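You operate a simulated robot arm through the tools that you are given. There is no shell and no other tool.

Carry out the task below with a simulated robot arm. There is one attempt and no reset: what you move stays moved.

TASK
Clear the trip that the screen names and get the set ready again.
Fine: stop named, pull it out; current named, trip knob up one mark; then lower to zero, reset, main on; no press out of turn.

The check looks at the end state, three seconds after you hand in, the way a careful person would. Anything else that was tipped, shoved, dropped, spilled or broken makes it a failure.

THE ROBOT
A 6-joint arm with a three-finger gripper, fixed in place. Base frame: the origin is at the foot of the arm, x ahead of it, y to its left, z up; the work surface is at about z = 740. Units: mm, degrees, N and s.
Its first joint turns from -166.0 to 166.0 degrees. Payload 4.89 kg.
The TCP is the grasp point between the finger pads, 30 mm short of the fingertips. In the tool frame z runs along the fingers and y along their closing line. Largest opening 164 mm; the body of the gripper starts 125 mm behind the TCP.
Orientation is told as [roll, pitch, yaw] about the base's x, y, z axes, in that order, counted from this pose: with the fingers straight down and closing along the base's y, the tool's x points along the base's -x, its y along +y and its z along -z.

THE INTERFACE
- The arm moves only by the tool jog_arm. Its argument "commands" is a list of rows, each a list of 6 numbers: the shift along the base's x, y, z in mm, then the turn, a rotation vector about the base's x, y, z in degrees. In form: [[tx, ty, tz, ax, ay, az], ...]. A call has 1 to 20 rows; each row shifts and turns the commanded pose from where the row before left it. "hand" is the finger opening in mm, from 0 to 164, set as the call begins (left out, the last holds). Rows are played at 5 a second. More than 50 mm and 8.6 degrees between two rows, or a gripper value outside its range, and nothing of the call is played. A pose out of reach is approached as far as the arm can. The call stops where the force on the tool passes 40 N (or 10 N more than at its start, if that is more) or the arm is blocked; 0.2 s more then pass. The fingers move at their own pace (about 108 mm/s each) and stop on an object; they squeeze with about 29 N. The grip force told is the motor's: it shows also when the fingers shut on nothing. Time passes only in rows, and 0.2 s behind the last, so rows that do not move let the fingers close. The reply holds the time, the measured pose of the TCP, the force on the tool along the base axes, the opening and the grip force, in the units named above and with some noise, with the torque about the TCP (base axes, N m) and any sound that the robot's microphone picked up.
- Cameras (640 x 400 px; columns grow to the right, rows downward): "scene" is fixed at [401, 500.1, 1621.2]; the picture's right is [-0.99, -0.15, 0.00], its down [-0.09, 0.59, -0.80] and it looks along [0.12, -0.79, -0.60] (base axes); focal length 327 px, centre (320, 200). "wrist" rides on the gripper at [76, -2, -152] in the tool frame; the picture's right is [0.02, 1.00, 0.00], its down [-0.88, 0.02, -0.47] and it looks along [-0.47, 0.01, 0.88] (tool axes); focal length 247 px, centre (320, 200). There is no depth. A picture from a camera that has moved, and an enlarged one, comes with that camera's place and axes in the base frame and with its lens.
- capture(camera): a new picture of that camera. It takes no simulated time.
- move_column(by): slides the trunk up (or, below 0, down) by that many mm; the arm rides with it, the base frame stays. It gives what a move gives, with no picture.
- zoom(camera, box): a new picture of the part [left, top, right, bottom] of that camera's present view, enlarged. It takes no simulated time.
- close_job(): hands the job in; it is judged then, once.

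Nothing tells you positions but the pictures and the camera data. Unless the task says otherwise, let go and move clear before handing in.

The tools are called by a JSON object that holds its "api" and its "payload". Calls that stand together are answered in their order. jog_arm: Moves the arm, as the interface text tells. Its arguments: {"type":"object","properties":{"commands":{"type":"array"},"hand":{"type":"number"}},"required":["commands"]} The other tools are called the same way: move_column (by) slides the trunk up or down; capture (camera) takes a picture; zoom (camera, box) takes an enlarged picture of a part of a camera's view; close_job () hands the job in.

At the start:

```text
time: 0.0
ee_pos: [409.7, -498.7, 1219.1]
tcp_rot: [0.0, -0.1, 0.0]
ft_force: [0.1, -0.7, 0.5]
torque: [-0.04, 0.0, -0.02]
width: 164.2
finger_force: 0.0
trunk travel left (down, up): [-175.0, 215.0]
```

scene: 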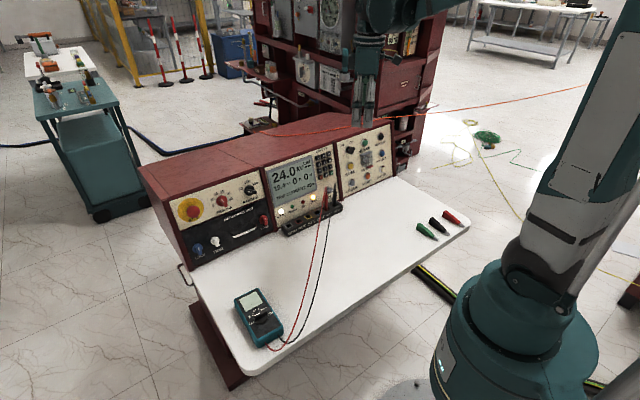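
wrist: 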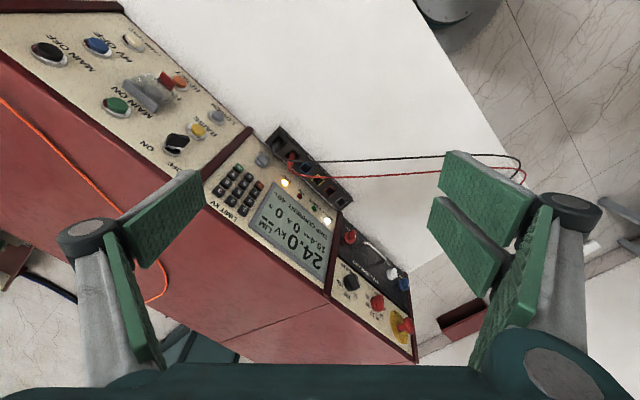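

I see a high-voltage test console with a left panel (emergency stop and knobs), a screen in the middle and a right panel with push buttons. First I enlarge the pictures to read the screen and the labels.

{"api": "zoom", "payload": {"camera": "scene", "box": [250, 140, 350, 230]}}

{"api": "zoom", "payload": {"camera": "scene", "box": [165, 175, 280, 265]}}

{"api": "zoom", "payload": {"camera": "scene", "box": [325, 120, 405, 200]}}

{"api": "zoom", "payload": {"camera": "wrist", "box": [0, 0, 250, 160]}}

{"api": "zoom", "payload": {"camera": "wrist", "box": [200, 120, 430, 360]}}

```text
4.44 times, centred on (300, 185) of scene
camera zoom: at [401.0, 500.1, 1621.2], right [-0.99, -0.15, 0.0], down [-0.09, 0.59, -0.8], along [0.12, -0.79, -0.6], focal length 1452 px, centre (409, 267)
```

zoom: 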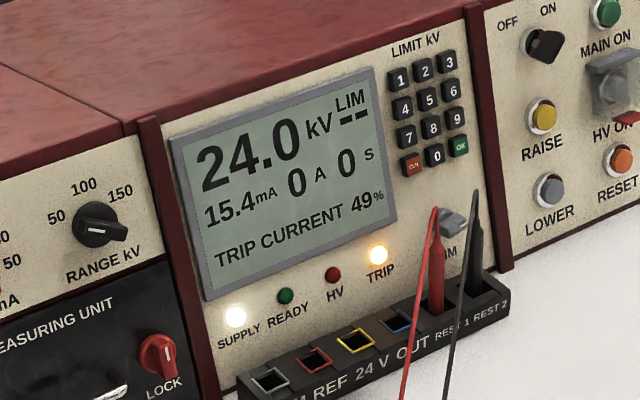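

```text
4.44 times, centred on (222, 220) of scene
camera zoom: at [401.0, 500.1, 1621.2], right [-0.99, -0.15, 0.0], down [-0.09, 0.59, -0.8], along [0.12, -0.79, -0.6], focal length 1452 px, centre (753, 111)
```

zoom: 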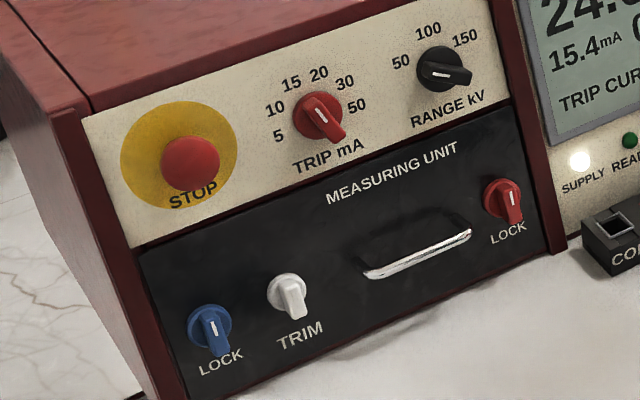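

```text
5.00 times, centred on (365, 160) of scene
camera zoom: at [401.0, 500.1, 1621.2], right [-0.99, -0.15, 0.0], down [-0.09, 0.59, -0.8], along [0.12, -0.79, -0.6], focal length 1634 px, centre (95, 400)
```

zoom: 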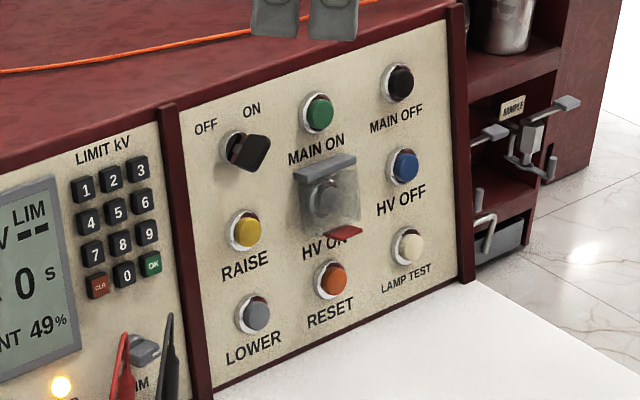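

```text
2.50 times, centred on (125, 80) of wrist
camera zoom: at [333.7, -500.8, 1373.0], right [-0.02, 1.0, 0.0], down [0.88, 0.02, 0.47], along [0.47, 0.01, -0.88], focal length 617 px, centre (808, 500)
```

zoom: 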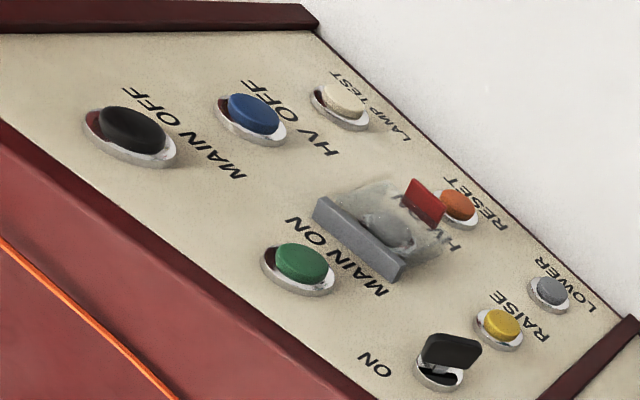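

```text
1.67 times, centred on (315, 240) of wrist
camera zoom: at [333.7, -500.8, 1373.0], right [-0.02, 1.0, 0.0], down [0.88, 0.02, 0.47], along [0.47, 0.01, -0.88], focal length 412 px, centre (328, 133)
```

zoom: 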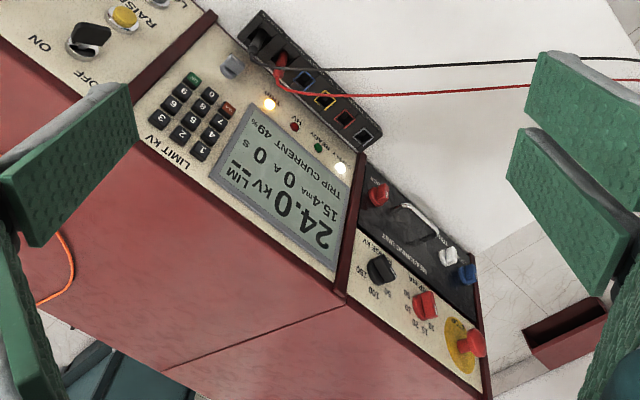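

The screen says "TRIP CURRENT 49%", with 24.0 kV and 15.4 mA, so it is the current trip. The trip mA knob goes up one mark, then LOWER to zero, RESET and MAIN ON. The console front runs diagonally, roughly from (970,-200) to (250,-890), and leans back slightly. I will yaw the tool to face it and tilt it for a straight look at the panels.

{"api": "jog_arm", "payload": {"commands": [[-5, 5, 0, 0, 0, -7.67], [-5, 5, 0, 0, 0, -7.67], [-5, 5, 0, 0, 0, -7.67], [-5, 5, 0, 0, 0, -7.67], [-5, 5, 0, 0, 0, -7.67], [-5, 5, 0, 0, 0, -7.67]]}}

```text
time: 1.4
ee_pos: [380.5, -469.7, 1220.7]
tcp_rot: [0.0, 0.0, -46.1]
ft_force: [-0.2, -0.8, -0.3]
torque: [0.03, 0.02, -0.02]
width: 164.1
finger_force: 0.1
trunk travel left (down, up): [-175.0, 215.0]
```

The yaw worked and the tool's camera now faces the panel direction. Next I tilt the tool up about 45° so the wrist camera looks at the panels.

{"api": "jog_arm", "payload": {"commands": [[0, 0, -5, -5.39, -5.21, 0], [0, 0, -5, -5.39, -5.21, 0], [0, 0, -5, -5.39, -5.21, 0], [0, 0, -5, -5.39, -5.21, 0], [0, 0, -5, -5.39, -5.21, 0], [0, 0, -5, -5.39, -5.21, 0]]}}

{"api": "capture", "payload": {"camera": "wrist"}}

{"api": "capture", "payload": {"camera": "scene"}}

```text
time: 2.5
ee_pos: [435.1, -546.8, 1215.2]
tcp_rot: [0.0, -31.6, -45.8]
ft_force: [0.4, -0.4, -1.0]
torque: [0.03, 0.07, 0.0]
width: 163.8
finger_force: 0.1
trunk travel left (down, up): [-175.0, 215.0]
stopped in row 5: the arm was blocked; the commanded pose is now the measured one
```

```text
taken
camera wrist: at [332.5, -443.3, 1306.1], right [0.71, 0.71, -0.01], down [0.36, -0.35, 0.86], along [0.61, -0.61, -0.5], focal length 247 px, centre (320, 200)
```

wrist: 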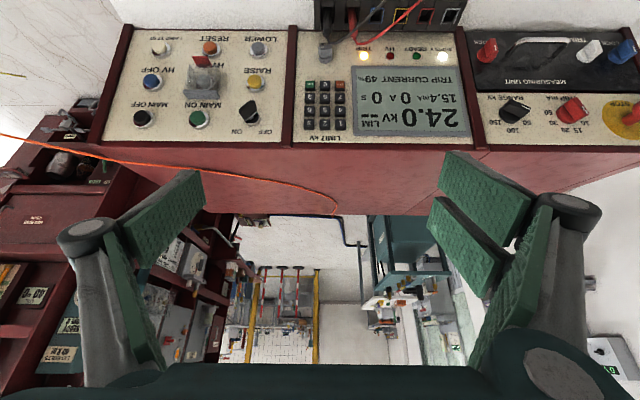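

```text
taken
```

scene: 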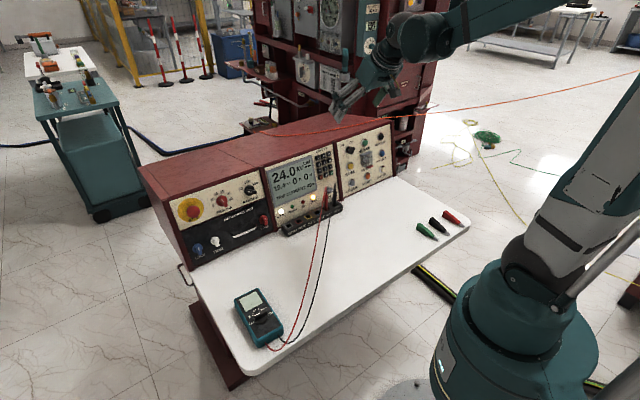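

The tilt stopped at about 32°, probably at an inner reach limit, but nothing was touched. The view of the panels from here is good (upside down), so I zoom in on it.

{"api": "zoom", "payload": {"camera": "wrist", "box": [470, 20, 640, 155]}}

{"api": "zoom", "payload": {"camera": "wrist", "box": [110, 20, 300, 150]}}

{"api": "zoom", "payload": {"camera": "wrist", "box": [290, 0, 470, 150]}}

```text
2.96 times, centred on (555, 88) of wrist
camera zoom: at [332.5, -443.3, 1306.1], right [0.71, 0.71, -0.01], down [0.36, -0.35, 0.86], along [0.61, -0.61, -0.5], focal length 732 px, centre (-376, 533)
```

zoom: 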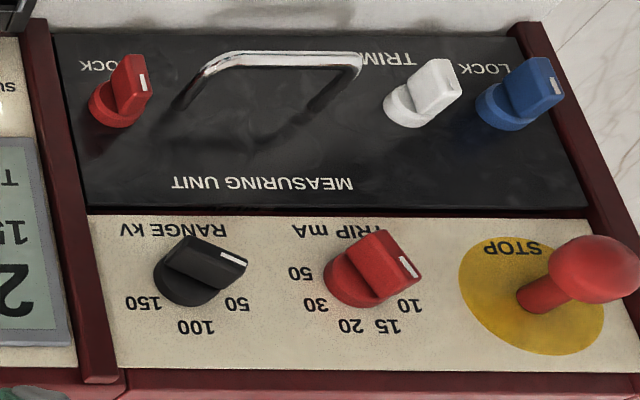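

```text
3.08 times, centred on (205, 85) of wrist
camera zoom: at [332.5, -443.3, 1306.1], right [0.71, 0.71, -0.01], down [0.36, -0.35, 0.86], along [0.61, -0.61, -0.5], focal length 760 px, centre (674, 554)
```

zoom: 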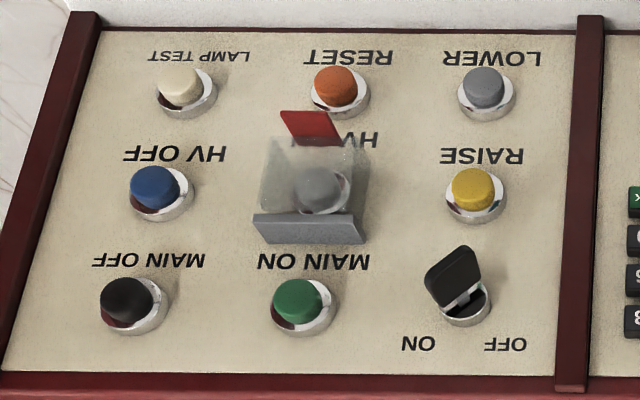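

```text
2.67 times, centred on (380, 75) of wrist
camera zoom: at [332.5, -443.3, 1306.1], right [0.71, 0.71, -0.01], down [0.36, -0.35, 0.86], along [0.61, -0.61, -0.5], focal length 659 px, centre (160, 533)
```

zoom: 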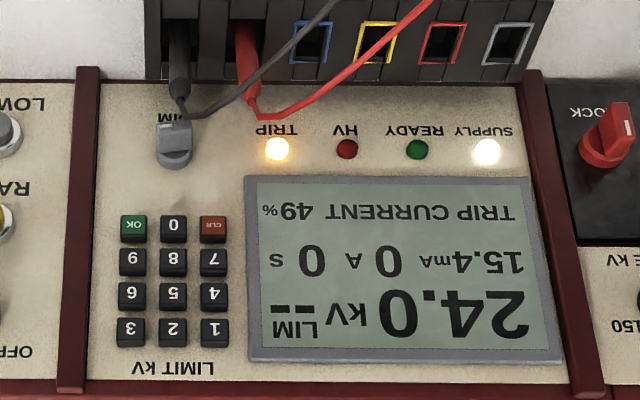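

The three panels are clear: TRIP mA knob top left beside the STOP button, and LOWER, RESET and MAIN ON on the right panel. I move in front of the left panel, with the camera about square to it, to read the trip knob.

{"api": "jog_arm", "payload": {"commands": [[29.4, 23.4, -17.9, -1.02, -0.99, 0], [29.4, 23.4, -17.9, -1.02, -0.99, 0], [29.4, 23.4, -17.9, -1.02, -0.99, 0], [29.4, 23.4, -17.9, -1.02, -0.99, 0], [29.4, 23.4, -17.9, -1.02, -0.99, 0], [29.4, 23.4, -17.9, -1.02, -0.99, 0], [29.4, 23.4, -17.9, -1.02, -0.99, 0], [29.4, 23.4, -17.9, -1.02, -0.99, 0], [29.4, 23.4, -17.9, -1.02, -0.99, 0], [29.4, 23.4, -17.9, -1.02, -0.99, 0], [29.4, 23.4, -17.9, -1.02, -0.99, 0], [29.4, 23.4, -17.9, -1.02, -0.99, 0]]}}

{"api": "capture", "payload": {"camera": "wrist"}}

{"api": "capture", "payload": {"camera": "scene"}}

```text
time: 5.1
ee_pos: [783.4, -262.0, 1001.2]
tcp_rot: [0.1, -48.7, -46.0]
ft_force: [-1.3, -0.4, 1.8]
torque: [0.13, -0.13, 0.2]
width: 164.0
finger_force: 0.1
trunk travel left (down, up): [-175.0, 215.0]
```

```text
taken
camera wrist: at [667.9, -144.9, 1044.0], right [0.71, 0.71, -0.02], down [0.17, -0.15, 0.97], along [0.68, -0.69, -0.23], focal length 247 px, centre (320, 200)
```

wrist: 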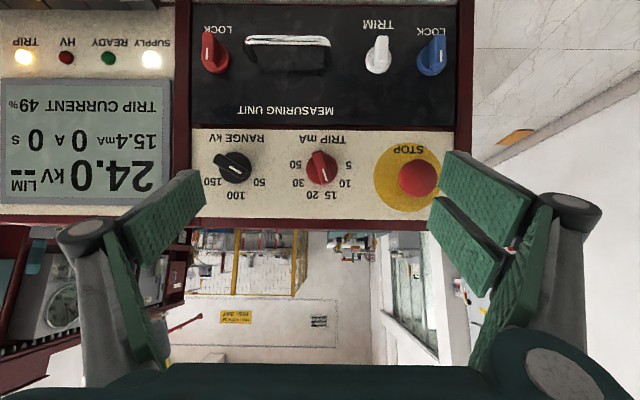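

```text
taken
```

scene: 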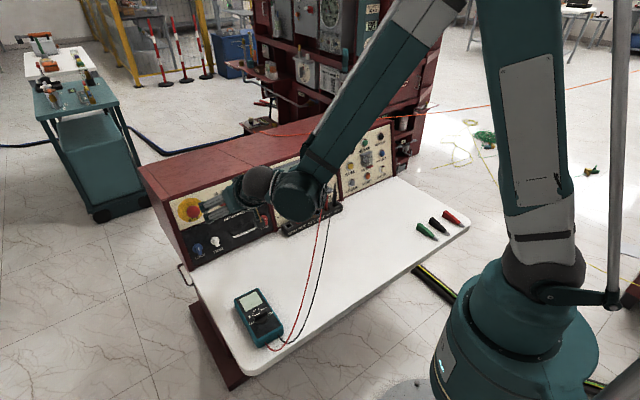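

I now have a near frontal view of the left panel. I zoom in on the trip knob to see which mark it points at.

{"api": "zoom", "payload": {"camera": "wrist", "box": [270, 120, 370, 210]}}

{"api": "zoom", "payload": {"camera": "wrist", "box": [190, 120, 450, 230]}}

```text
4.44 times, centred on (320, 165) of wrist
camera zoom: at [667.9, -144.9, 1044.0], right [0.71, 0.71, -0.02], down [0.17, -0.15, 0.97], along [0.68, -0.69, -0.23], focal length 1098 px, centre (320, 356)
```

zoom: 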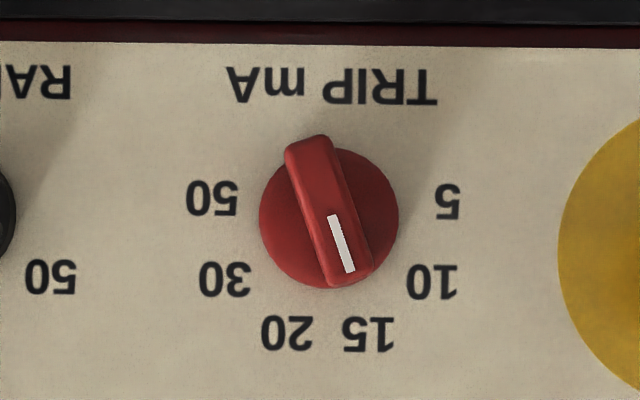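

```text
2.46 times, centred on (320, 175) of wrist
camera zoom: at [667.9, -144.9, 1044.0], right [0.71, 0.71, -0.02], down [0.17, -0.15, 0.97], along [0.68, -0.69, -0.23], focal length 608 px, centre (320, 262)
```

zoom: 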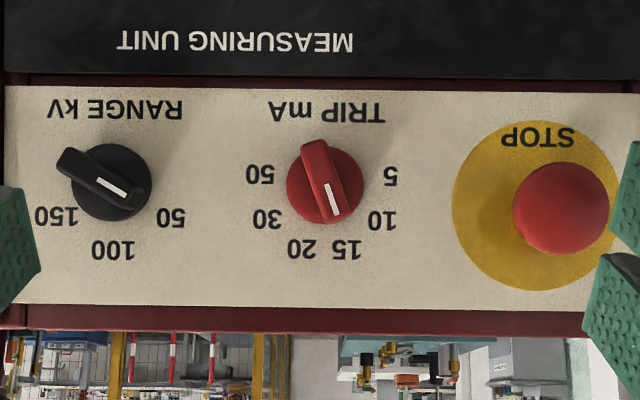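

The trip knob points at 15 (marks 40° apart), so it must go 40° clockwise to 20. I place its axis near (868,-345,939) with the panel leaning back about 15°. I enlarge the knob more to judge its bar height, and look at the earlier marks once more.

{"api": "zoom", "payload": {"camera": "wrist", "box": [300, 140, 345, 195]}}

{"api": "zoom", "payload": {"camera": "wrist", "box": [0, 30, 190, 210]}}

```text
7.27 times, centred on (322, 168) of wrist
camera zoom: at [667.9, -144.9, 1044.0], right [0.71, 0.71, -0.02], down [0.17, -0.15, 0.97], along [0.68, -0.69, -0.23], focal length 1796 px, centre (302, 436)
```

zoom: 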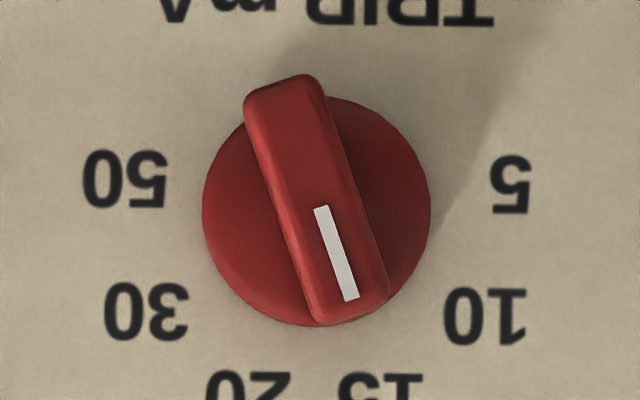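

```text
2.22 times, centred on (95, 120) of wrist
camera zoom: at [667.9, -144.9, 1044.0], right [0.71, 0.71, -0.02], down [0.17, -0.15, 0.97], along [0.68, -0.69, -0.23], focal length 549 px, centre (820, 378)
```

zoom: 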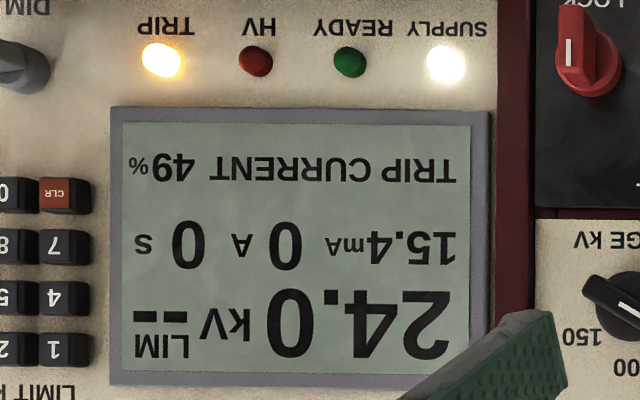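

The bar stands about 22 mm off the panel, roughly 12 mm wide and 35 mm long, and tilted 20° to the upper left. I bring the tool square to the panel about 50 mm off the knob, rolled to match the bar, with the fingers partly closed.

{"api": "jog_arm", "payload": {"commands": [[5.9, -5.6, -9.85, -4.65, -4.65, 0.25], [5.9, -5.6, -9.85, -4.65, -4.65, 0.25], [5.9, -5.6, -9.85, -4.65, -4.65, 0.25], [5.9, -5.6, -9.85, -4.65, -4.65, 0.25], [0, 0, 0, -4.55, 4.55, 1.73], [0, 0, 0, -4.55, 4.55, 1.73], [0, 0, 0, -4.55, 4.55, 1.73], [0, 0, 0, 0, 0, 0]], "hand": 50}}

{"api": "capture", "payload": {"camera": "wrist"}}

{"api": "zoom", "payload": {"camera": "scene", "box": [165, 165, 345, 265]}}

```text
time: 6.9
ee_pos: [824.2, -287.4, 980.2]
tcp_rot: [-51.4, -65.4, 9.3]
ft_force: [0.4, -0.2, -0.1]
torque: [-0.01, -0.01, -0.03]
width: 50.0
finger_force: 0.0
out of reach, approached as far as the arm can: row 4
trunk travel left (down, up): [-175.0, 215.0]
```

```text
taken
camera wrist: at [687.1, -190.4, 951.9], right [0.59, 0.73, -0.35], down [0.05, 0.4, 0.92], along [0.8, -0.56, 0.2], focal length 247 px, centre (320, 200)
```

wrist: 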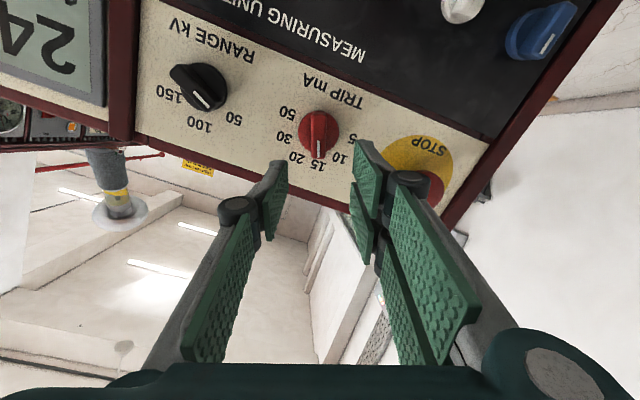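

```text
3.56 times, centred on (255, 215) of scene
camera zoom: at [401.0, 500.1, 1621.2], right [-0.99, -0.15, 0.0], down [-0.09, 0.59, -0.8], along [0.12, -0.79, -0.6], focal length 1162 px, centre (551, 147)
```

zoom: 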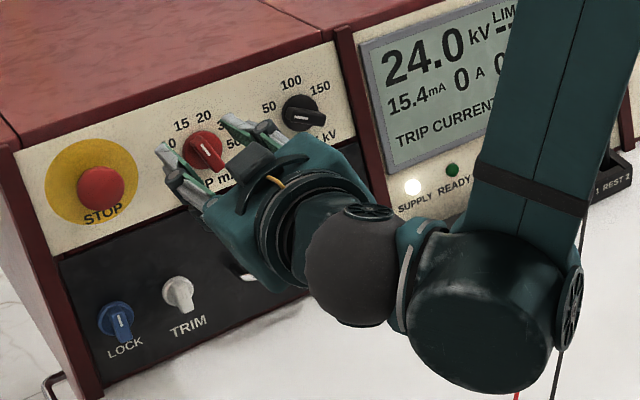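

Orientation is as wanted, but the arm's inner reach left the tool about 20 mm high and 10 mm to the left of the knob axis. I line up on the axis now, with the tips still about 8 mm short of the bar.

{"api": "jog_arm", "payload": {"commands": [[0.9, -5.6, -8.7, 0, 0, 0], [0.9, -5.6, -8.7, 0, 0, 0], [0.8, -5.5, -8.6, 0, 0, 0], [0, 0, 0, 0, 0, 0]]}}

{"api": "capture", "payload": {"camera": "wrist"}}

{"api": "zoom", "payload": {"camera": "scene", "box": [185, 185, 285, 245]}}

```text
time: 7.9
ee_pos: [836.0, -308.2, 966.6]
tcp_rot: [-51.1, -65.2, 8.9]
ft_force: [0.8, 0.2, 1.4]
torque: [0.02, -0.03, -0.02]
width: 50.2
finger_force: 0.1
out of reach, approached as far as the arm can: row 1, 2, 3
trunk travel left (down, up): [-175.0, 215.0]
```

```text
taken
camera wrist: at [699.3, -210.1, 938.9], right [0.59, 0.73, -0.35], down [0.05, 0.39, 0.92], along [0.8, -0.56, 0.19], focal length 247 px, centre (320, 200)
```

wrist: 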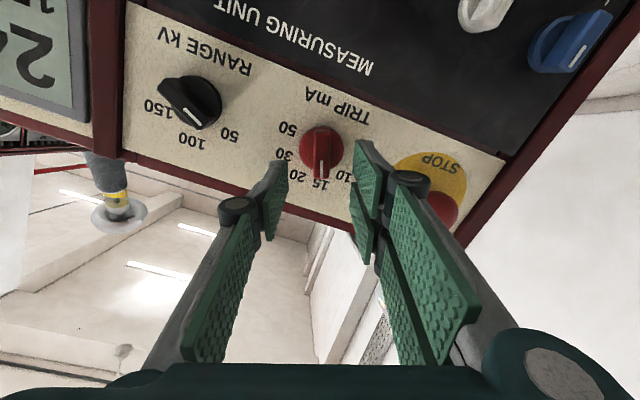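

```text
6.40 times, centred on (235, 215) of scene
camera zoom: at [401.0, 500.1, 1621.2], right [-0.99, -0.15, 0.0], down [-0.09, 0.59, -0.8], along [0.12, -0.79, -0.6], focal length 2091 px, centre (864, 104)
```

zoom: 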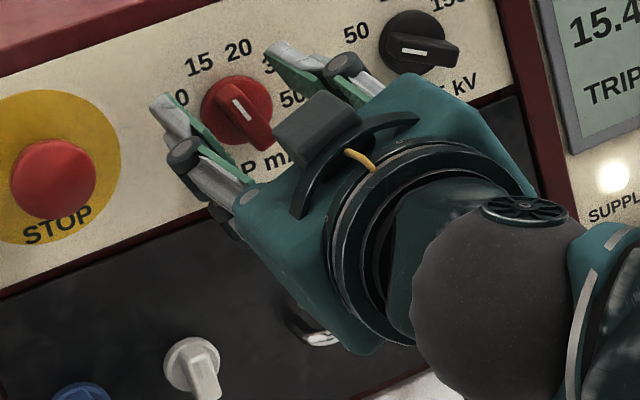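

The tool is against its inner reach limit here: the wrist is about level with the shoulder. I back away up and outward, then raise the trunk so the arm reaches down to the panel more comfortably.

{"api": "jog_arm", "payload": {"commands": [[-5, 5, 15, 0, 0, 0], [-6, 6, 20, 0, 0, 0], [-6, 6, 20, 0, 0, 0], [-6, 6, 20, 0, 0, 0]]}}

```text
time: 8.9
ee_pos: [816.7, -283.8, 1040.8]
tcp_rot: [-51.3, -65.3, 9.3]
ft_force: [0.3, 0.5, 0.1]
torque: [-0.08, -0.05, -0.06]
width: 50.1
finger_force: 0.2
trunk travel left (down, up): [-175.0, 215.0]
```

The tool is clear of the knob. Now I raise the trunk by 200 mm.

{"api": "move_column", "payload": {"by": 200}}

```text
time: 11.1
ee_pos: [816.0, -284.3, 1242.1]
tcp_rot: [-51.5, -65.3, 9.2]
ft_force: [-0.4, -0.3, -0.2]
torque: [-0.05, -0.01, 0.01]
width: 50.1
finger_force: 0.1
trunk travel left (down, up): [-375.0, 15.0]
```

The trunk is up and the tool is at z 1242. I lower the tool in front of the knob, staying about 55 mm off the panel.

{"api": "jog_arm", "payload": {"commands": [[-0.9, -0.4, -40.2, 0, 0, 0], [-0.9, -0.4, -40.2, 0, 0, 0], [-0.9, -0.4, -40.2, 0, 0, 0], [-0.9, -0.4, -40.2, 0, 0, 0], [-0.9, -0.4, -40.2, 0, 0, 0], [-0.9, -0.4, -40.2, 0, 0, 0], [-0.8, -0.4, -40.2, 0, 0, 0], [0, 0, 0, 0, 0, 0]]}}

{"api": "capture", "payload": {"camera": "wrist"}}

```text
time: 12.9
ee_pos: [924.4, -300.3, 1074.7]
tcp_rot: [-51.0, -65.0, 8.8]
ft_force: [0.5, -0.2, -1.0]
torque: [-0.04, -0.04, -0.07]
width: 50.0
finger_force: 0.0
out of reach, approached as far as the arm can: row 2, 3, 4, 5, 6, 7
trunk travel left (down, up): [-375.0, 15.0]
```

```text
taken
camera wrist: at [787.5, -204.7, 1046.9], right [0.59, 0.73, -0.35], down [0.05, 0.39, 0.92], along [0.8, -0.56, 0.19], focal length 247 px, centre (320, 200)
```

wrist: 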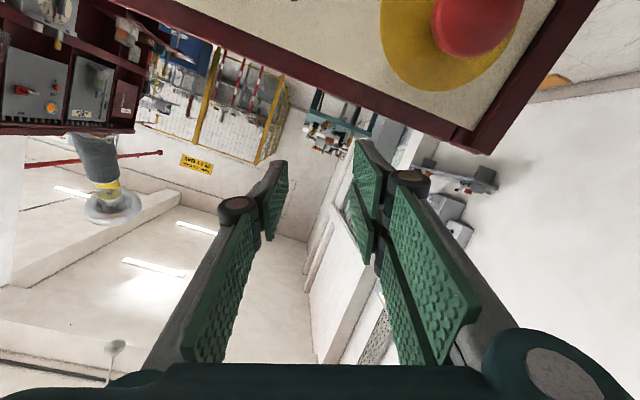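

Raising the trunk made it worse: the wrist's bend is the limiting thing, so the shoulder should be lower, not higher. I back up the way I came, then lower the trunk.

{"api": "jog_arm", "payload": {"commands": [[-10, 5, 40, 0, 0, 0], [-30, 10, 40, 0, 0, 0], [-35, 5, 40, 0, 0, 0], [-30, 0, 40, 0, 0, 0], [0, 0, 0, 0, 0, 0]]}}

```text
refused: row 2 steps farther than a row can; nothing moved
```

{"api": "jog_arm", "payload": {"commands": [[-10, 5, 35, 0, 0, 0], [-20, 5, 35, 0, 0, 0], [-25, 5, 35, 0, 0, 0], [-25, 5, 30, 0, 0, 0], [-25, 0, 30, 0, 0, 0], [0, 0, 0, 0, 0, 0]]}}

```text
time: 14.3
ee_pos: [817.4, -280.1, 1239.0]
tcp_rot: [-51.3, -65.3, 9.2]
ft_force: [-2.4, 0.8, 1.2]
torque: [0.06, 0.0, 0.14]
width: 50.0
finger_force: 0.0
trunk travel left (down, up): [-375.0, 15.0]
```

Back at z 1239 and clear. I lower the trunk by 250 mm, which leaves the tool at about z 990, still some 60 mm off the panel.

{"api": "move_column", "payload": {"by": -250}}

{"api": "capture", "payload": {"camera": "wrist"}}

```text
time: 16.8
ee_pos: [819.1, -280.1, 988.3]
tcp_rot: [-51.3, -65.3, 9.2]
ft_force: [-0.3, -0.3, -0.6]
torque: [0.01, 0.02, 0.01]
width: 50.2
finger_force: 0.0
trunk travel left (down, up): [-125.0, 265.0]
```

```text
taken
camera wrist: at [682.5, -183.2, 960.7], right [0.59, 0.73, -0.35], down [0.05, 0.39, 0.92], along [0.8, -0.56, 0.2], focal length 247 px, centre (320, 200)
```

wrist: 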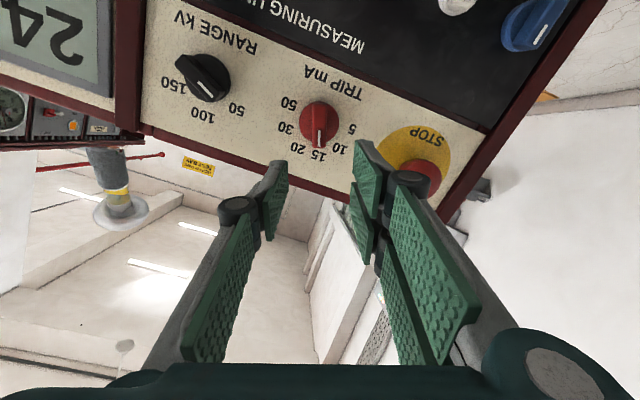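

Now I jog up 110 mm and lower the trunk the rest of the way, to leave the arm the most room.

{"api": "jog_arm", "payload": {"commands": [[0, 0, 40, 0, 0, 0], [0, 0, 40, 0, 0, 0], [-3, 0, 30, 0, 0, 0], [0, 0, 0, 0, 0, 0]]}}

{"api": "move_column", "payload": {"by": -120}}

{"api": "capture", "payload": {"camera": "scene"}}

```text
time: 17.8
ee_pos: [815.4, -278.5, 1097.0]
tcp_rot: [-51.4, -65.4, 9.2]
ft_force: [-0.3, 0.7, 0.8]
torque: [-0.02, -0.03, 0.04]
width: 50.0
finger_force: 0.0
trunk travel left (down, up): [-125.0, 265.0]
```

```text
time: 19.3
ee_pos: [815.6, -279.9, 977.3]
tcp_rot: [-51.4, -65.2, 9.2]
ft_force: [0.7, 1.0, 0.0]
torque: [0.0, 0.01, 0.02]
width: 49.9
finger_force: 0.0
trunk travel left (down, up): [-5.0, 385.0]
```

```text
taken
```

scene: 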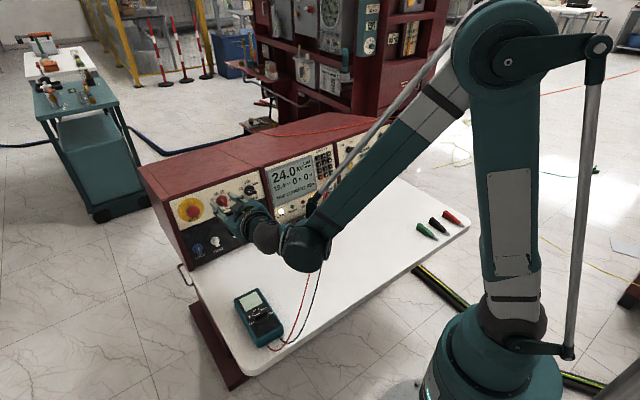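

The arm now has room. I line up on the knob axis with the tips about 30 mm off the panel.

{"api": "jog_arm", "payload": {"commands": [[3.7, -8.1, -7.7, 0, 0, 0], [3.7, -8.1, -7.7, 0, 0, 0], [3.8, -8.0, -7.7, 0, 0, 0], [0, 0, 0, 0, 0, 0]]}}

{"api": "capture", "payload": {"camera": "wrist"}}

{"api": "zoom", "payload": {"camera": "scene", "box": [180, 175, 270, 240]}}

```text
time: 20.3
ee_pos: [829.1, -303.6, 954.9]
tcp_rot: [-51.4, -65.3, 9.3]
ft_force: [0.5, -0.6, 0.1]
torque: [0.01, -0.01, -0.03]
width: 49.9
finger_force: 0.0
trunk travel left (down, up): [-5.0, 385.0]
```

```text
taken
camera wrist: at [691.7, -206.4, 924.8], right [0.59, 0.73, -0.35], down [0.05, 0.39, 0.92], along [0.8, -0.56, 0.2], focal length 247 px, centre (320, 200)
```

wrist: 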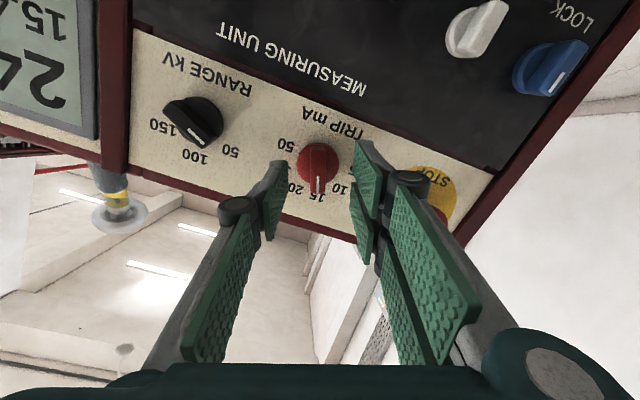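

```text
6.15 times, centred on (225, 208) of scene
camera zoom: at [401.0, 500.1, 1621.2], right [-0.99, -0.15, 0.0], down [-0.09, 0.59, -0.8], along [0.12, -0.79, -0.6], focal length 2010 px, centre (905, 154)
```

zoom: 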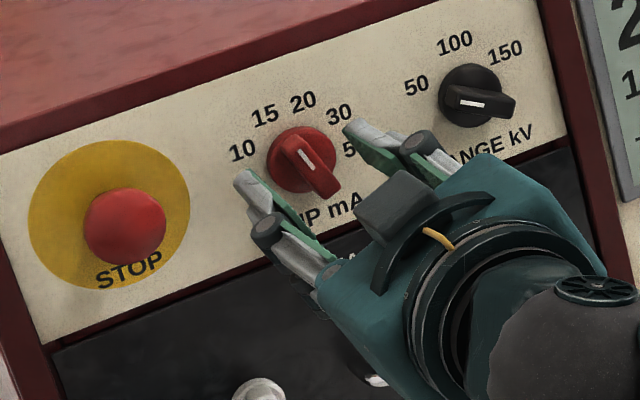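

The bar sits between the two fingertips. I zoom in to check the centring before going in.

{"api": "zoom", "payload": {"camera": "wrist", "box": [260, 115, 380, 215]}}

```text
4.00 times, centred on (320, 165) of wrist
camera zoom: at [691.7, -206.4, 924.8], right [0.59, 0.73, -0.35], down [0.05, 0.39, 0.92], along [0.8, -0.56, 0.2], focal length 988 px, centre (320, 340)
```

zoom: 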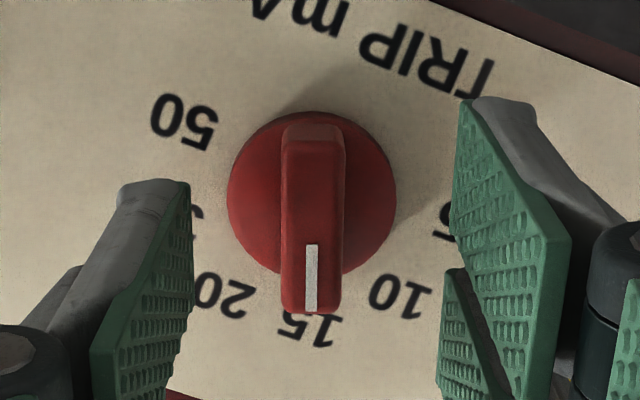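

The bar is aligned with the fingers; the tool is about 1.5 mm off to one side, which I correct while advancing 12 mm.

{"api": "jog_arm", "payload": {"commands": [[2.2, -3.1, -1.3, 0, 0, 0], [2.2, -3.1, -1.3, 0, 0, 0], [2.3, -3.2, -1.4, 0, 0, 0], [0, 0, 0, 0, 0, 0]]}}

{"api": "zoom", "payload": {"camera": "wrist", "box": [260, 115, 380, 215]}}

{"api": "zoom", "payload": {"camera": "scene", "box": [200, 180, 260, 225]}}

```text
time: 21.3
ee_pos: [835.6, -311.6, 949.6]
tcp_rot: [-51.4, -65.3, 9.3]
ft_force: [-0.4, -0.6, 0.2]
torque: [-0.01, 0.01, 0.02]
width: 49.9
finger_force: 0.1
trunk travel left (down, up): [-5.0, 385.0]
```

```text
4.00 times, centred on (320, 165) of wrist
camera zoom: at [697.9, -215.4, 921.6], right [0.59, 0.73, -0.35], down [0.05, 0.39, 0.92], along [0.8, -0.56, 0.2], focal length 988 px, centre (320, 340)
```

zoom: 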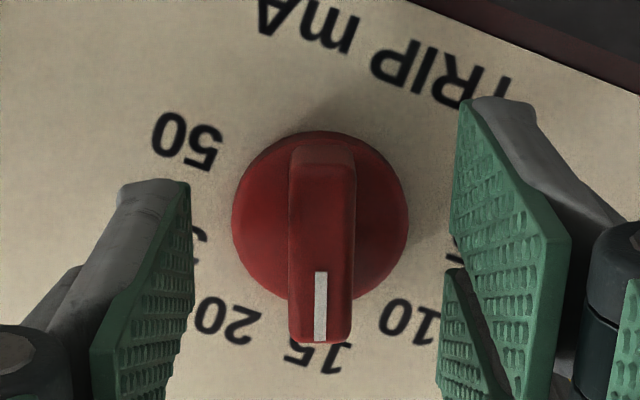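

```text
8.89 times, centred on (230, 202) of scene
camera zoom: at [401.0, 500.1, 1621.2], right [-0.99, -0.15, 0.0], down [-0.09, 0.59, -0.8], along [0.12, -0.79, -0.6], focal length 2904 px, centre (1120, 178)
```

zoom: 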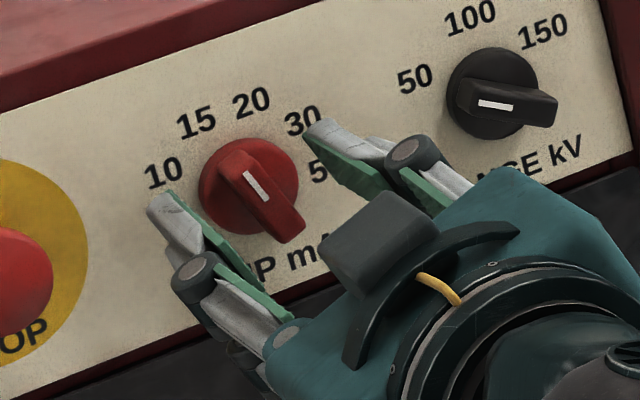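

Centred well now. I advance another 7 mm so the tips overlap the bar by about 10 mm, and look again.

{"api": "jog_arm", "payload": {"commands": [[1.6, -1.6, -0.6, 0, 0, 0], [1.6, -1.6, -0.6, 0, 0, 0], [1.6, -1.6, -0.6, 0, 0, 0], [0, 0, 0, 0, 0, 0]]}}

{"api": "zoom", "payload": {"camera": "wrist", "box": [260, 125, 380, 225]}}

{"api": "zoom", "payload": {"camera": "scene", "box": [200, 180, 260, 225]}}

```text
time: 22.3
ee_pos: [838.4, -316.9, 947.8]
tcp_rot: [-51.4, -65.3, 9.2]
ft_force: [0.1, 0.7, 0.4]
torque: [0.0, -0.02, 0.0]
width: 49.9
finger_force: 0.0
trunk travel left (down, up): [-5.0, 385.0]
```

```text
4.00 times, centred on (320, 175) of wrist
camera zoom: at [701.6, -219.6, 919.5], right [0.59, 0.73, -0.35], down [0.05, 0.39, 0.92], along [0.8, -0.56, 0.2], focal length 988 px, centre (320, 300)
```

zoom: 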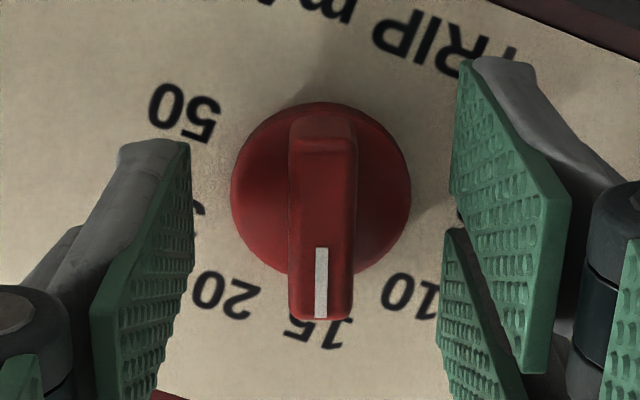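

```text
8.89 times, centred on (230, 202) of scene
camera zoom: at [401.0, 500.1, 1621.2], right [-0.99, -0.15, 0.0], down [-0.09, 0.59, -0.8], along [0.12, -0.79, -0.6], focal length 2904 px, centre (1120, 178)
```

zoom: 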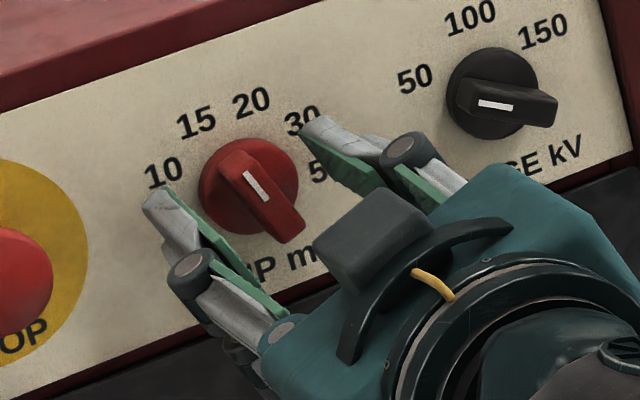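

The hand has one finger on one side and two on the other, and the bar sits well between them with the tips about 12 mm off the panel. I now close on the bar.

{"api": "jog_arm", "payload": {"commands": [[0, 0, 0, 0, 0, 0], [0, 0, 0, 0, 0, 0], [0, 0, 0, 0, 0, 0], [0, 0, 0, 0, 0, 0]], "hand": 5}}

{"api": "zoom", "payload": {"camera": "wrist", "box": [260, 125, 380, 225]}}

{"api": "zoom", "payload": {"camera": "scene", "box": [200, 180, 260, 225]}}

```text
time: 23.3
ee_pos: [839.9, -316.1, 947.6]
tcp_rot: [-51.4, -65.2, 9.1]
ft_force: [3.3, 2.2, -1.9]
torque: [0.03, 0.01, 0.09]
width: 12.9
finger_force: 45.0
trunk travel left (down, up): [-5.0, 385.0]
```

```text
4.00 times, centred on (320, 175) of wrist
camera zoom: at [701.9, -219.4, 919.4], right [0.59, 0.73, -0.35], down [0.05, 0.39, 0.92], along [0.8, -0.56, 0.2], focal length 988 px, centre (320, 300)
```

zoom: 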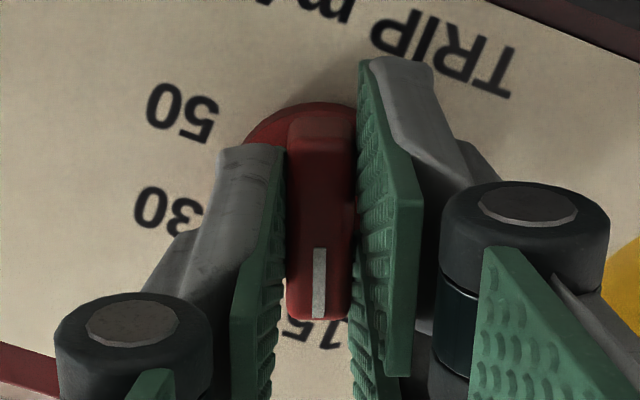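

```text
8.89 times, centred on (230, 202) of scene
camera zoom: at [401.0, 500.1, 1621.2], right [-0.99, -0.15, 0.0], down [-0.09, 0.59, -0.8], along [0.12, -0.79, -0.6], focal length 2904 px, centre (1120, 178)
```

zoom: 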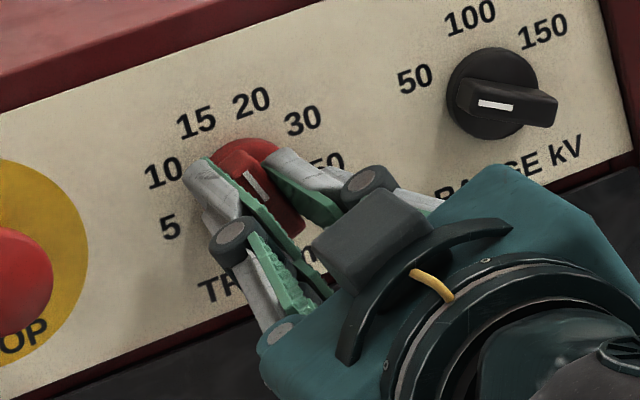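

The bar is held at 12.9 mm. I turn 40° clockwise about the panel normal, from 15 to 20.

{"api": "jog_arm", "payload": {"commands": [[0, 0, 0, 5.46, -5.46, -2.07], [0, 0, 0, 5.46, -5.46, -2.07], [0, 0, 0, 5.46, -5.46, -2.07], [0, 0, 0, 5.46, -5.46, -2.07], [0, 0, 0, 5.46, -5.46, -2.07], [0, 0, 0, 0, 0, 0]]}}

{"api": "zoom", "payload": {"camera": "wrist", "box": [260, 125, 380, 225]}}

{"api": "zoom", "payload": {"camera": "scene", "box": [200, 180, 260, 225]}}

```text
time: 24.7
ee_pos: [839.1, -315.2, 948.0]
tcp_rot: [52.2, -65.0, -99.6]
ft_force: [5.5, 32.1, -18.3]
torque: [0.74, 0.5, 0.8]
width: 12.7
finger_force: 44.8
trunk travel left (down, up): [-5.0, 385.0]
```

```text
4.00 times, centred on (320, 175) of wrist
camera zoom: at [739.2, -181.6, 918.2], right [0.72, 0.61, 0.31], down [-0.37, -0.03, 0.93], along [0.58, -0.79, 0.2], focal length 988 px, centre (320, 300)
```

zoom: 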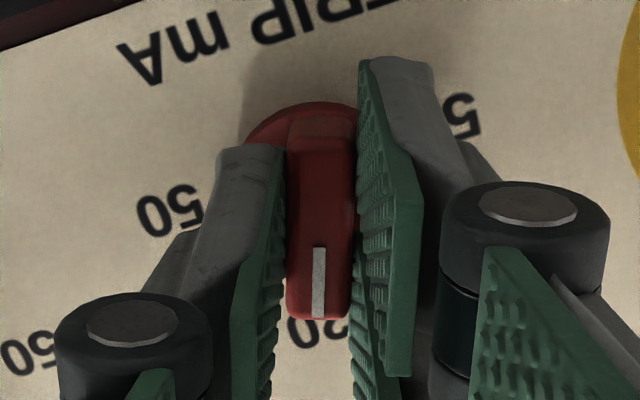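

```text
8.89 times, centred on (230, 202) of scene
camera zoom: at [401.0, 500.1, 1621.2], right [-0.99, -0.15, 0.0], down [-0.09, 0.59, -0.8], along [0.12, -0.79, -0.6], focal length 2904 px, centre (1120, 178)
```

zoom: 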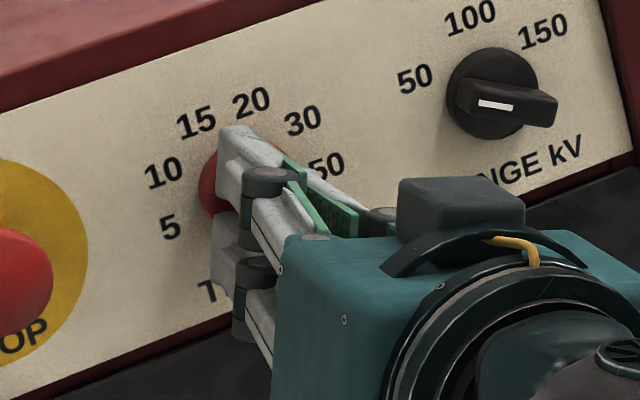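

The knob turned and now points at 20. I open the fingers and back straight off the panel.

{"api": "jog_arm", "payload": {"commands": [[0, 0, 0, 0, 0, 0], [0, 0, 0, 0, 0, 0], [-5, 5, 1.9, 0, 0, 0], [-7, 7, 2.7, 0, 0, 0], [-9, 9, 3.4, 0, 0, 0], [-9, 9, 3.4, 0, 0, 0], [0, 0, 0, 0, 0, 0]], "hand": 50}}

{"api": "capture", "payload": {"camera": "wrist"}}

{"api": "zoom", "payload": {"camera": "scene", "box": [180, 150, 340, 250]}}

```text
time: 26.3
ee_pos: [808.8, -287.3, 959.1]
tcp_rot: [52.2, -65.0, -99.7]
ft_force: [0.7, -0.2, -0.1]
torque: [-0.02, 0.02, -0.03]
width: 50.0
finger_force: 0.1
trunk travel left (down, up): [-5.0, 385.0]
```

```text
taken
camera wrist: at [707.9, -153.3, 930.3], right [0.73, 0.61, 0.31], down [-0.37, -0.03, 0.93], along [0.58, -0.79, 0.2], focal length 247 px, centre (320, 200)
```

wrist: 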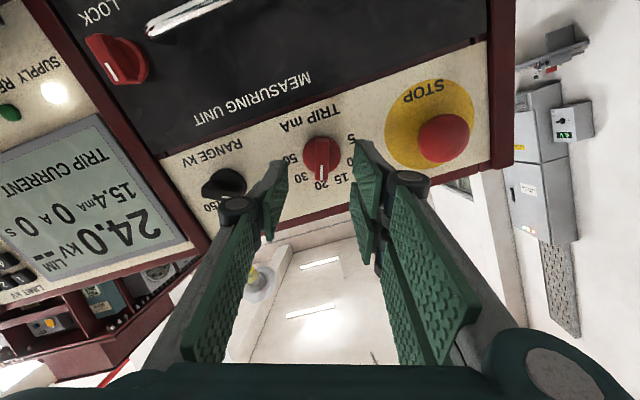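

```text
4.00 times, centred on (260, 200) of scene
camera zoom: at [401.0, 500.1, 1621.2], right [-0.99, -0.15, 0.0], down [-0.09, 0.59, -0.8], along [0.12, -0.79, -0.6], focal length 1307 px, centre (560, 200)
```

zoom: 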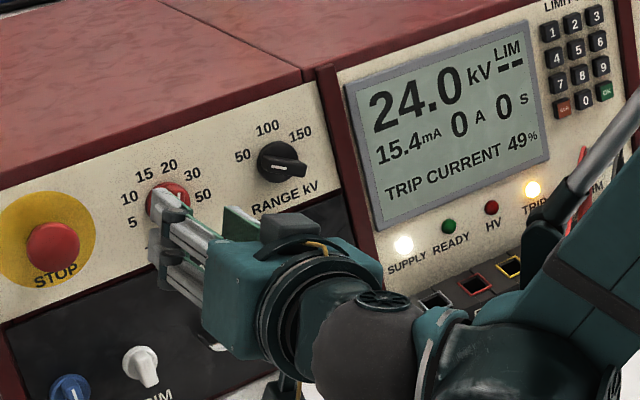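

{"api": "zoom", "payload": {"camera": "wrist", "box": [270, 110, 390, 220]}}

```text
3.64 times, centred on (330, 165) of wrist
camera zoom: at [707.9, -153.3, 930.3], right [0.73, 0.61, 0.31], down [-0.37, -0.03, 0.93], along [0.58, -0.79, 0.2], focal length 898 px, centre (284, 327)
```

zoom: 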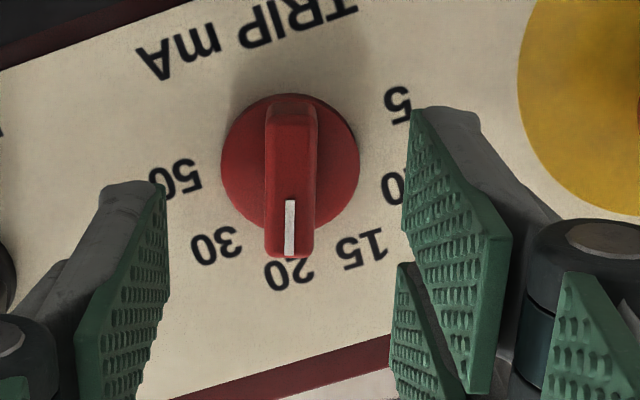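

The knob is confirmed on 20. Next I level the tool, tilt it down, and travel at about z 1000 across to the right panel to view LOWER, RESET and MAIN ON.

{"api": "jog_arm", "payload": {"commands": [[-5, 5, 5, -4.55, 4.55, 1.73], [-5, 5, 5, -4.55, 4.55, 1.73], [-5, 5, 5, -4.55, 4.55, 1.73], [-6, 6, 7, 4.6, 4.6, 0], [-6, 6, 7, 4.6, 4.6, 0], [-6, 6, 6, 4.6, 4.6, 0], [-6, 6, 6, 4.6, 4.6, 0], [0, 0, 0, 0, 0, 0]]}}

{"api": "jog_arm", "payload": {"commands": [[-28.7, -28.7, 0, 0, 0, 0], [-28.7, -28.7, 0, 0, 0, 0], [-28.7, -28.7, 0, 0, 0, 0], [-28.7, -28.7, 0, 0, 0, 0], [-28.7, -28.7, 0, 0, 0, 0], [-28.7, -28.7, 0, 0, 0, 0], [-28.7, -28.7, 0, 0, 0, 0], [-28.7, -28.7, 0, 0, 0, 0], [-28.7, -28.7, 0, 0, 0, 0], [-28.7, -28.7, 0, 0, 0, 0], [-28.7, -28.7, 0, 0, 0, 0], [-28.7, -28.7, 0, 0, 0, 0], [-28.7, -28.7, 0, 0, 0, 0], [-28.7, -28.7, 0, 0, 0, 0], [-28.7, -28.7, 0, 0, 0, 0], [0, 0, 0, 0, 0, 0]]}}

{"api": "capture", "payload": {"camera": "wrist"}}

{"api": "capture", "payload": {"camera": "scene"}}

```text
time: 28.1
ee_pos: [770.1, -247.3, 1000.8]
tcp_rot: [0.4, -48.8, -45.2]
ft_force: [0.0, -0.8, 0.5]
torque: [-0.01, 0.01, -0.02]
width: 49.9
finger_force: 0.1
trunk travel left (down, up): [-5.0, 385.0]
```

```text
time: 31.5
ee_pos: [341.5, -679.9, 999.0]
tcp_rot: [0.3, -48.8, -45.2]
ft_force: [1.1, -0.6, 0.9]
torque: [0.01, 0.04, -0.08]
width: 50.2
finger_force: 0.2
trunk travel left (down, up): [-5.0, 385.0]
```

```text
taken
camera wrist: at [223.1, -565.8, 1042.7], right [0.7, 0.72, -0.01], down [0.17, -0.15, 0.97], along [0.7, -0.68, -0.22], focal length 247 px, centre (320, 200)
```

wrist: 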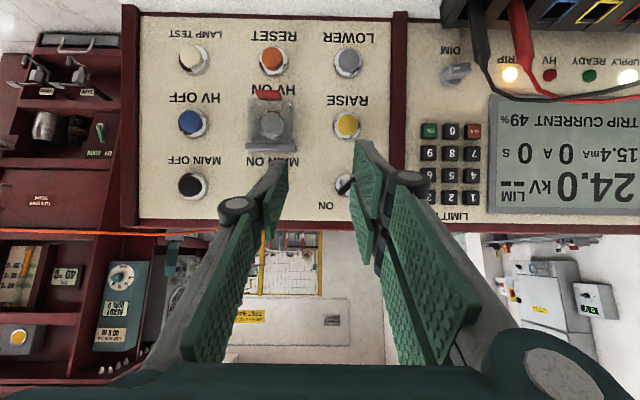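

```text
taken
```

scene: 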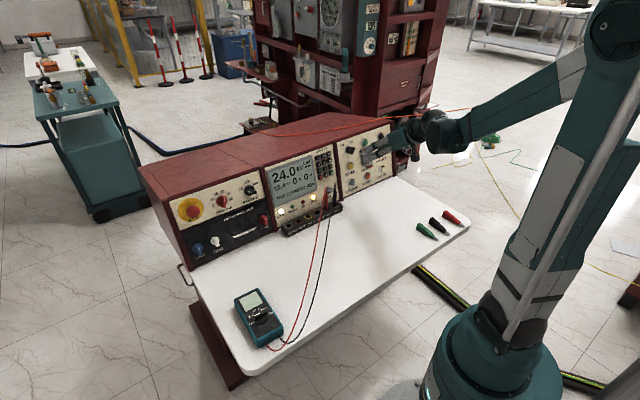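

The right panel is well in view. I zoom in to place the buttons exactly.

{"api": "zoom", "payload": {"camera": "wrist", "box": [230, 15, 410, 145]}}

{"api": "zoom", "payload": {"camera": "wrist", "box": [140, 90, 320, 220]}}

{"api": "zoom", "payload": {"camera": "scene", "box": [320, 115, 420, 195]}}

```text
3.08 times, centred on (320, 80) of wrist
camera zoom: at [223.1, -565.8, 1042.7], right [0.7, 0.72, -0.01], down [0.17, -0.15, 0.97], along [0.7, -0.68, -0.22], focal length 760 px, centre (320, 569)
```

zoom: 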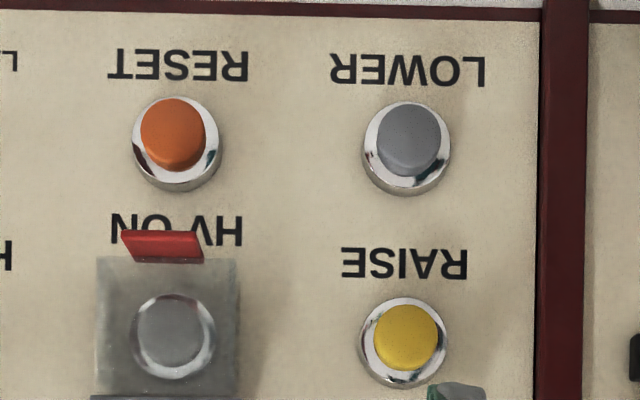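

```text
3.08 times, centred on (230, 155) of wrist
camera zoom: at [223.1, -565.8, 1042.7], right [0.7, 0.72, -0.01], down [0.17, -0.15, 0.97], along [0.7, -0.68, -0.22], focal length 760 px, centre (597, 338)
```

zoom: 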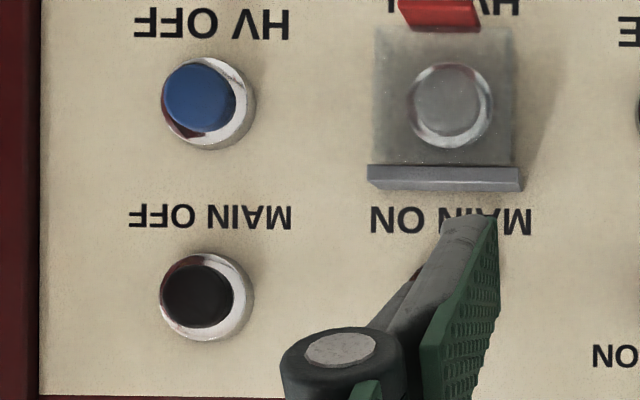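

```text
5.00 times, centred on (370, 155) of scene
camera zoom: at [401.0, 500.1, 1621.2], right [-0.99, -0.15, 0.0], down [-0.09, 0.59, -0.8], along [0.12, -0.79, -0.6], focal length 1634 px, centre (70, 425)
```

zoom: 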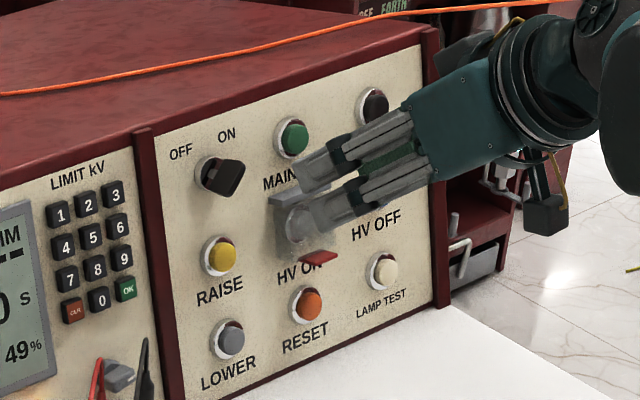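

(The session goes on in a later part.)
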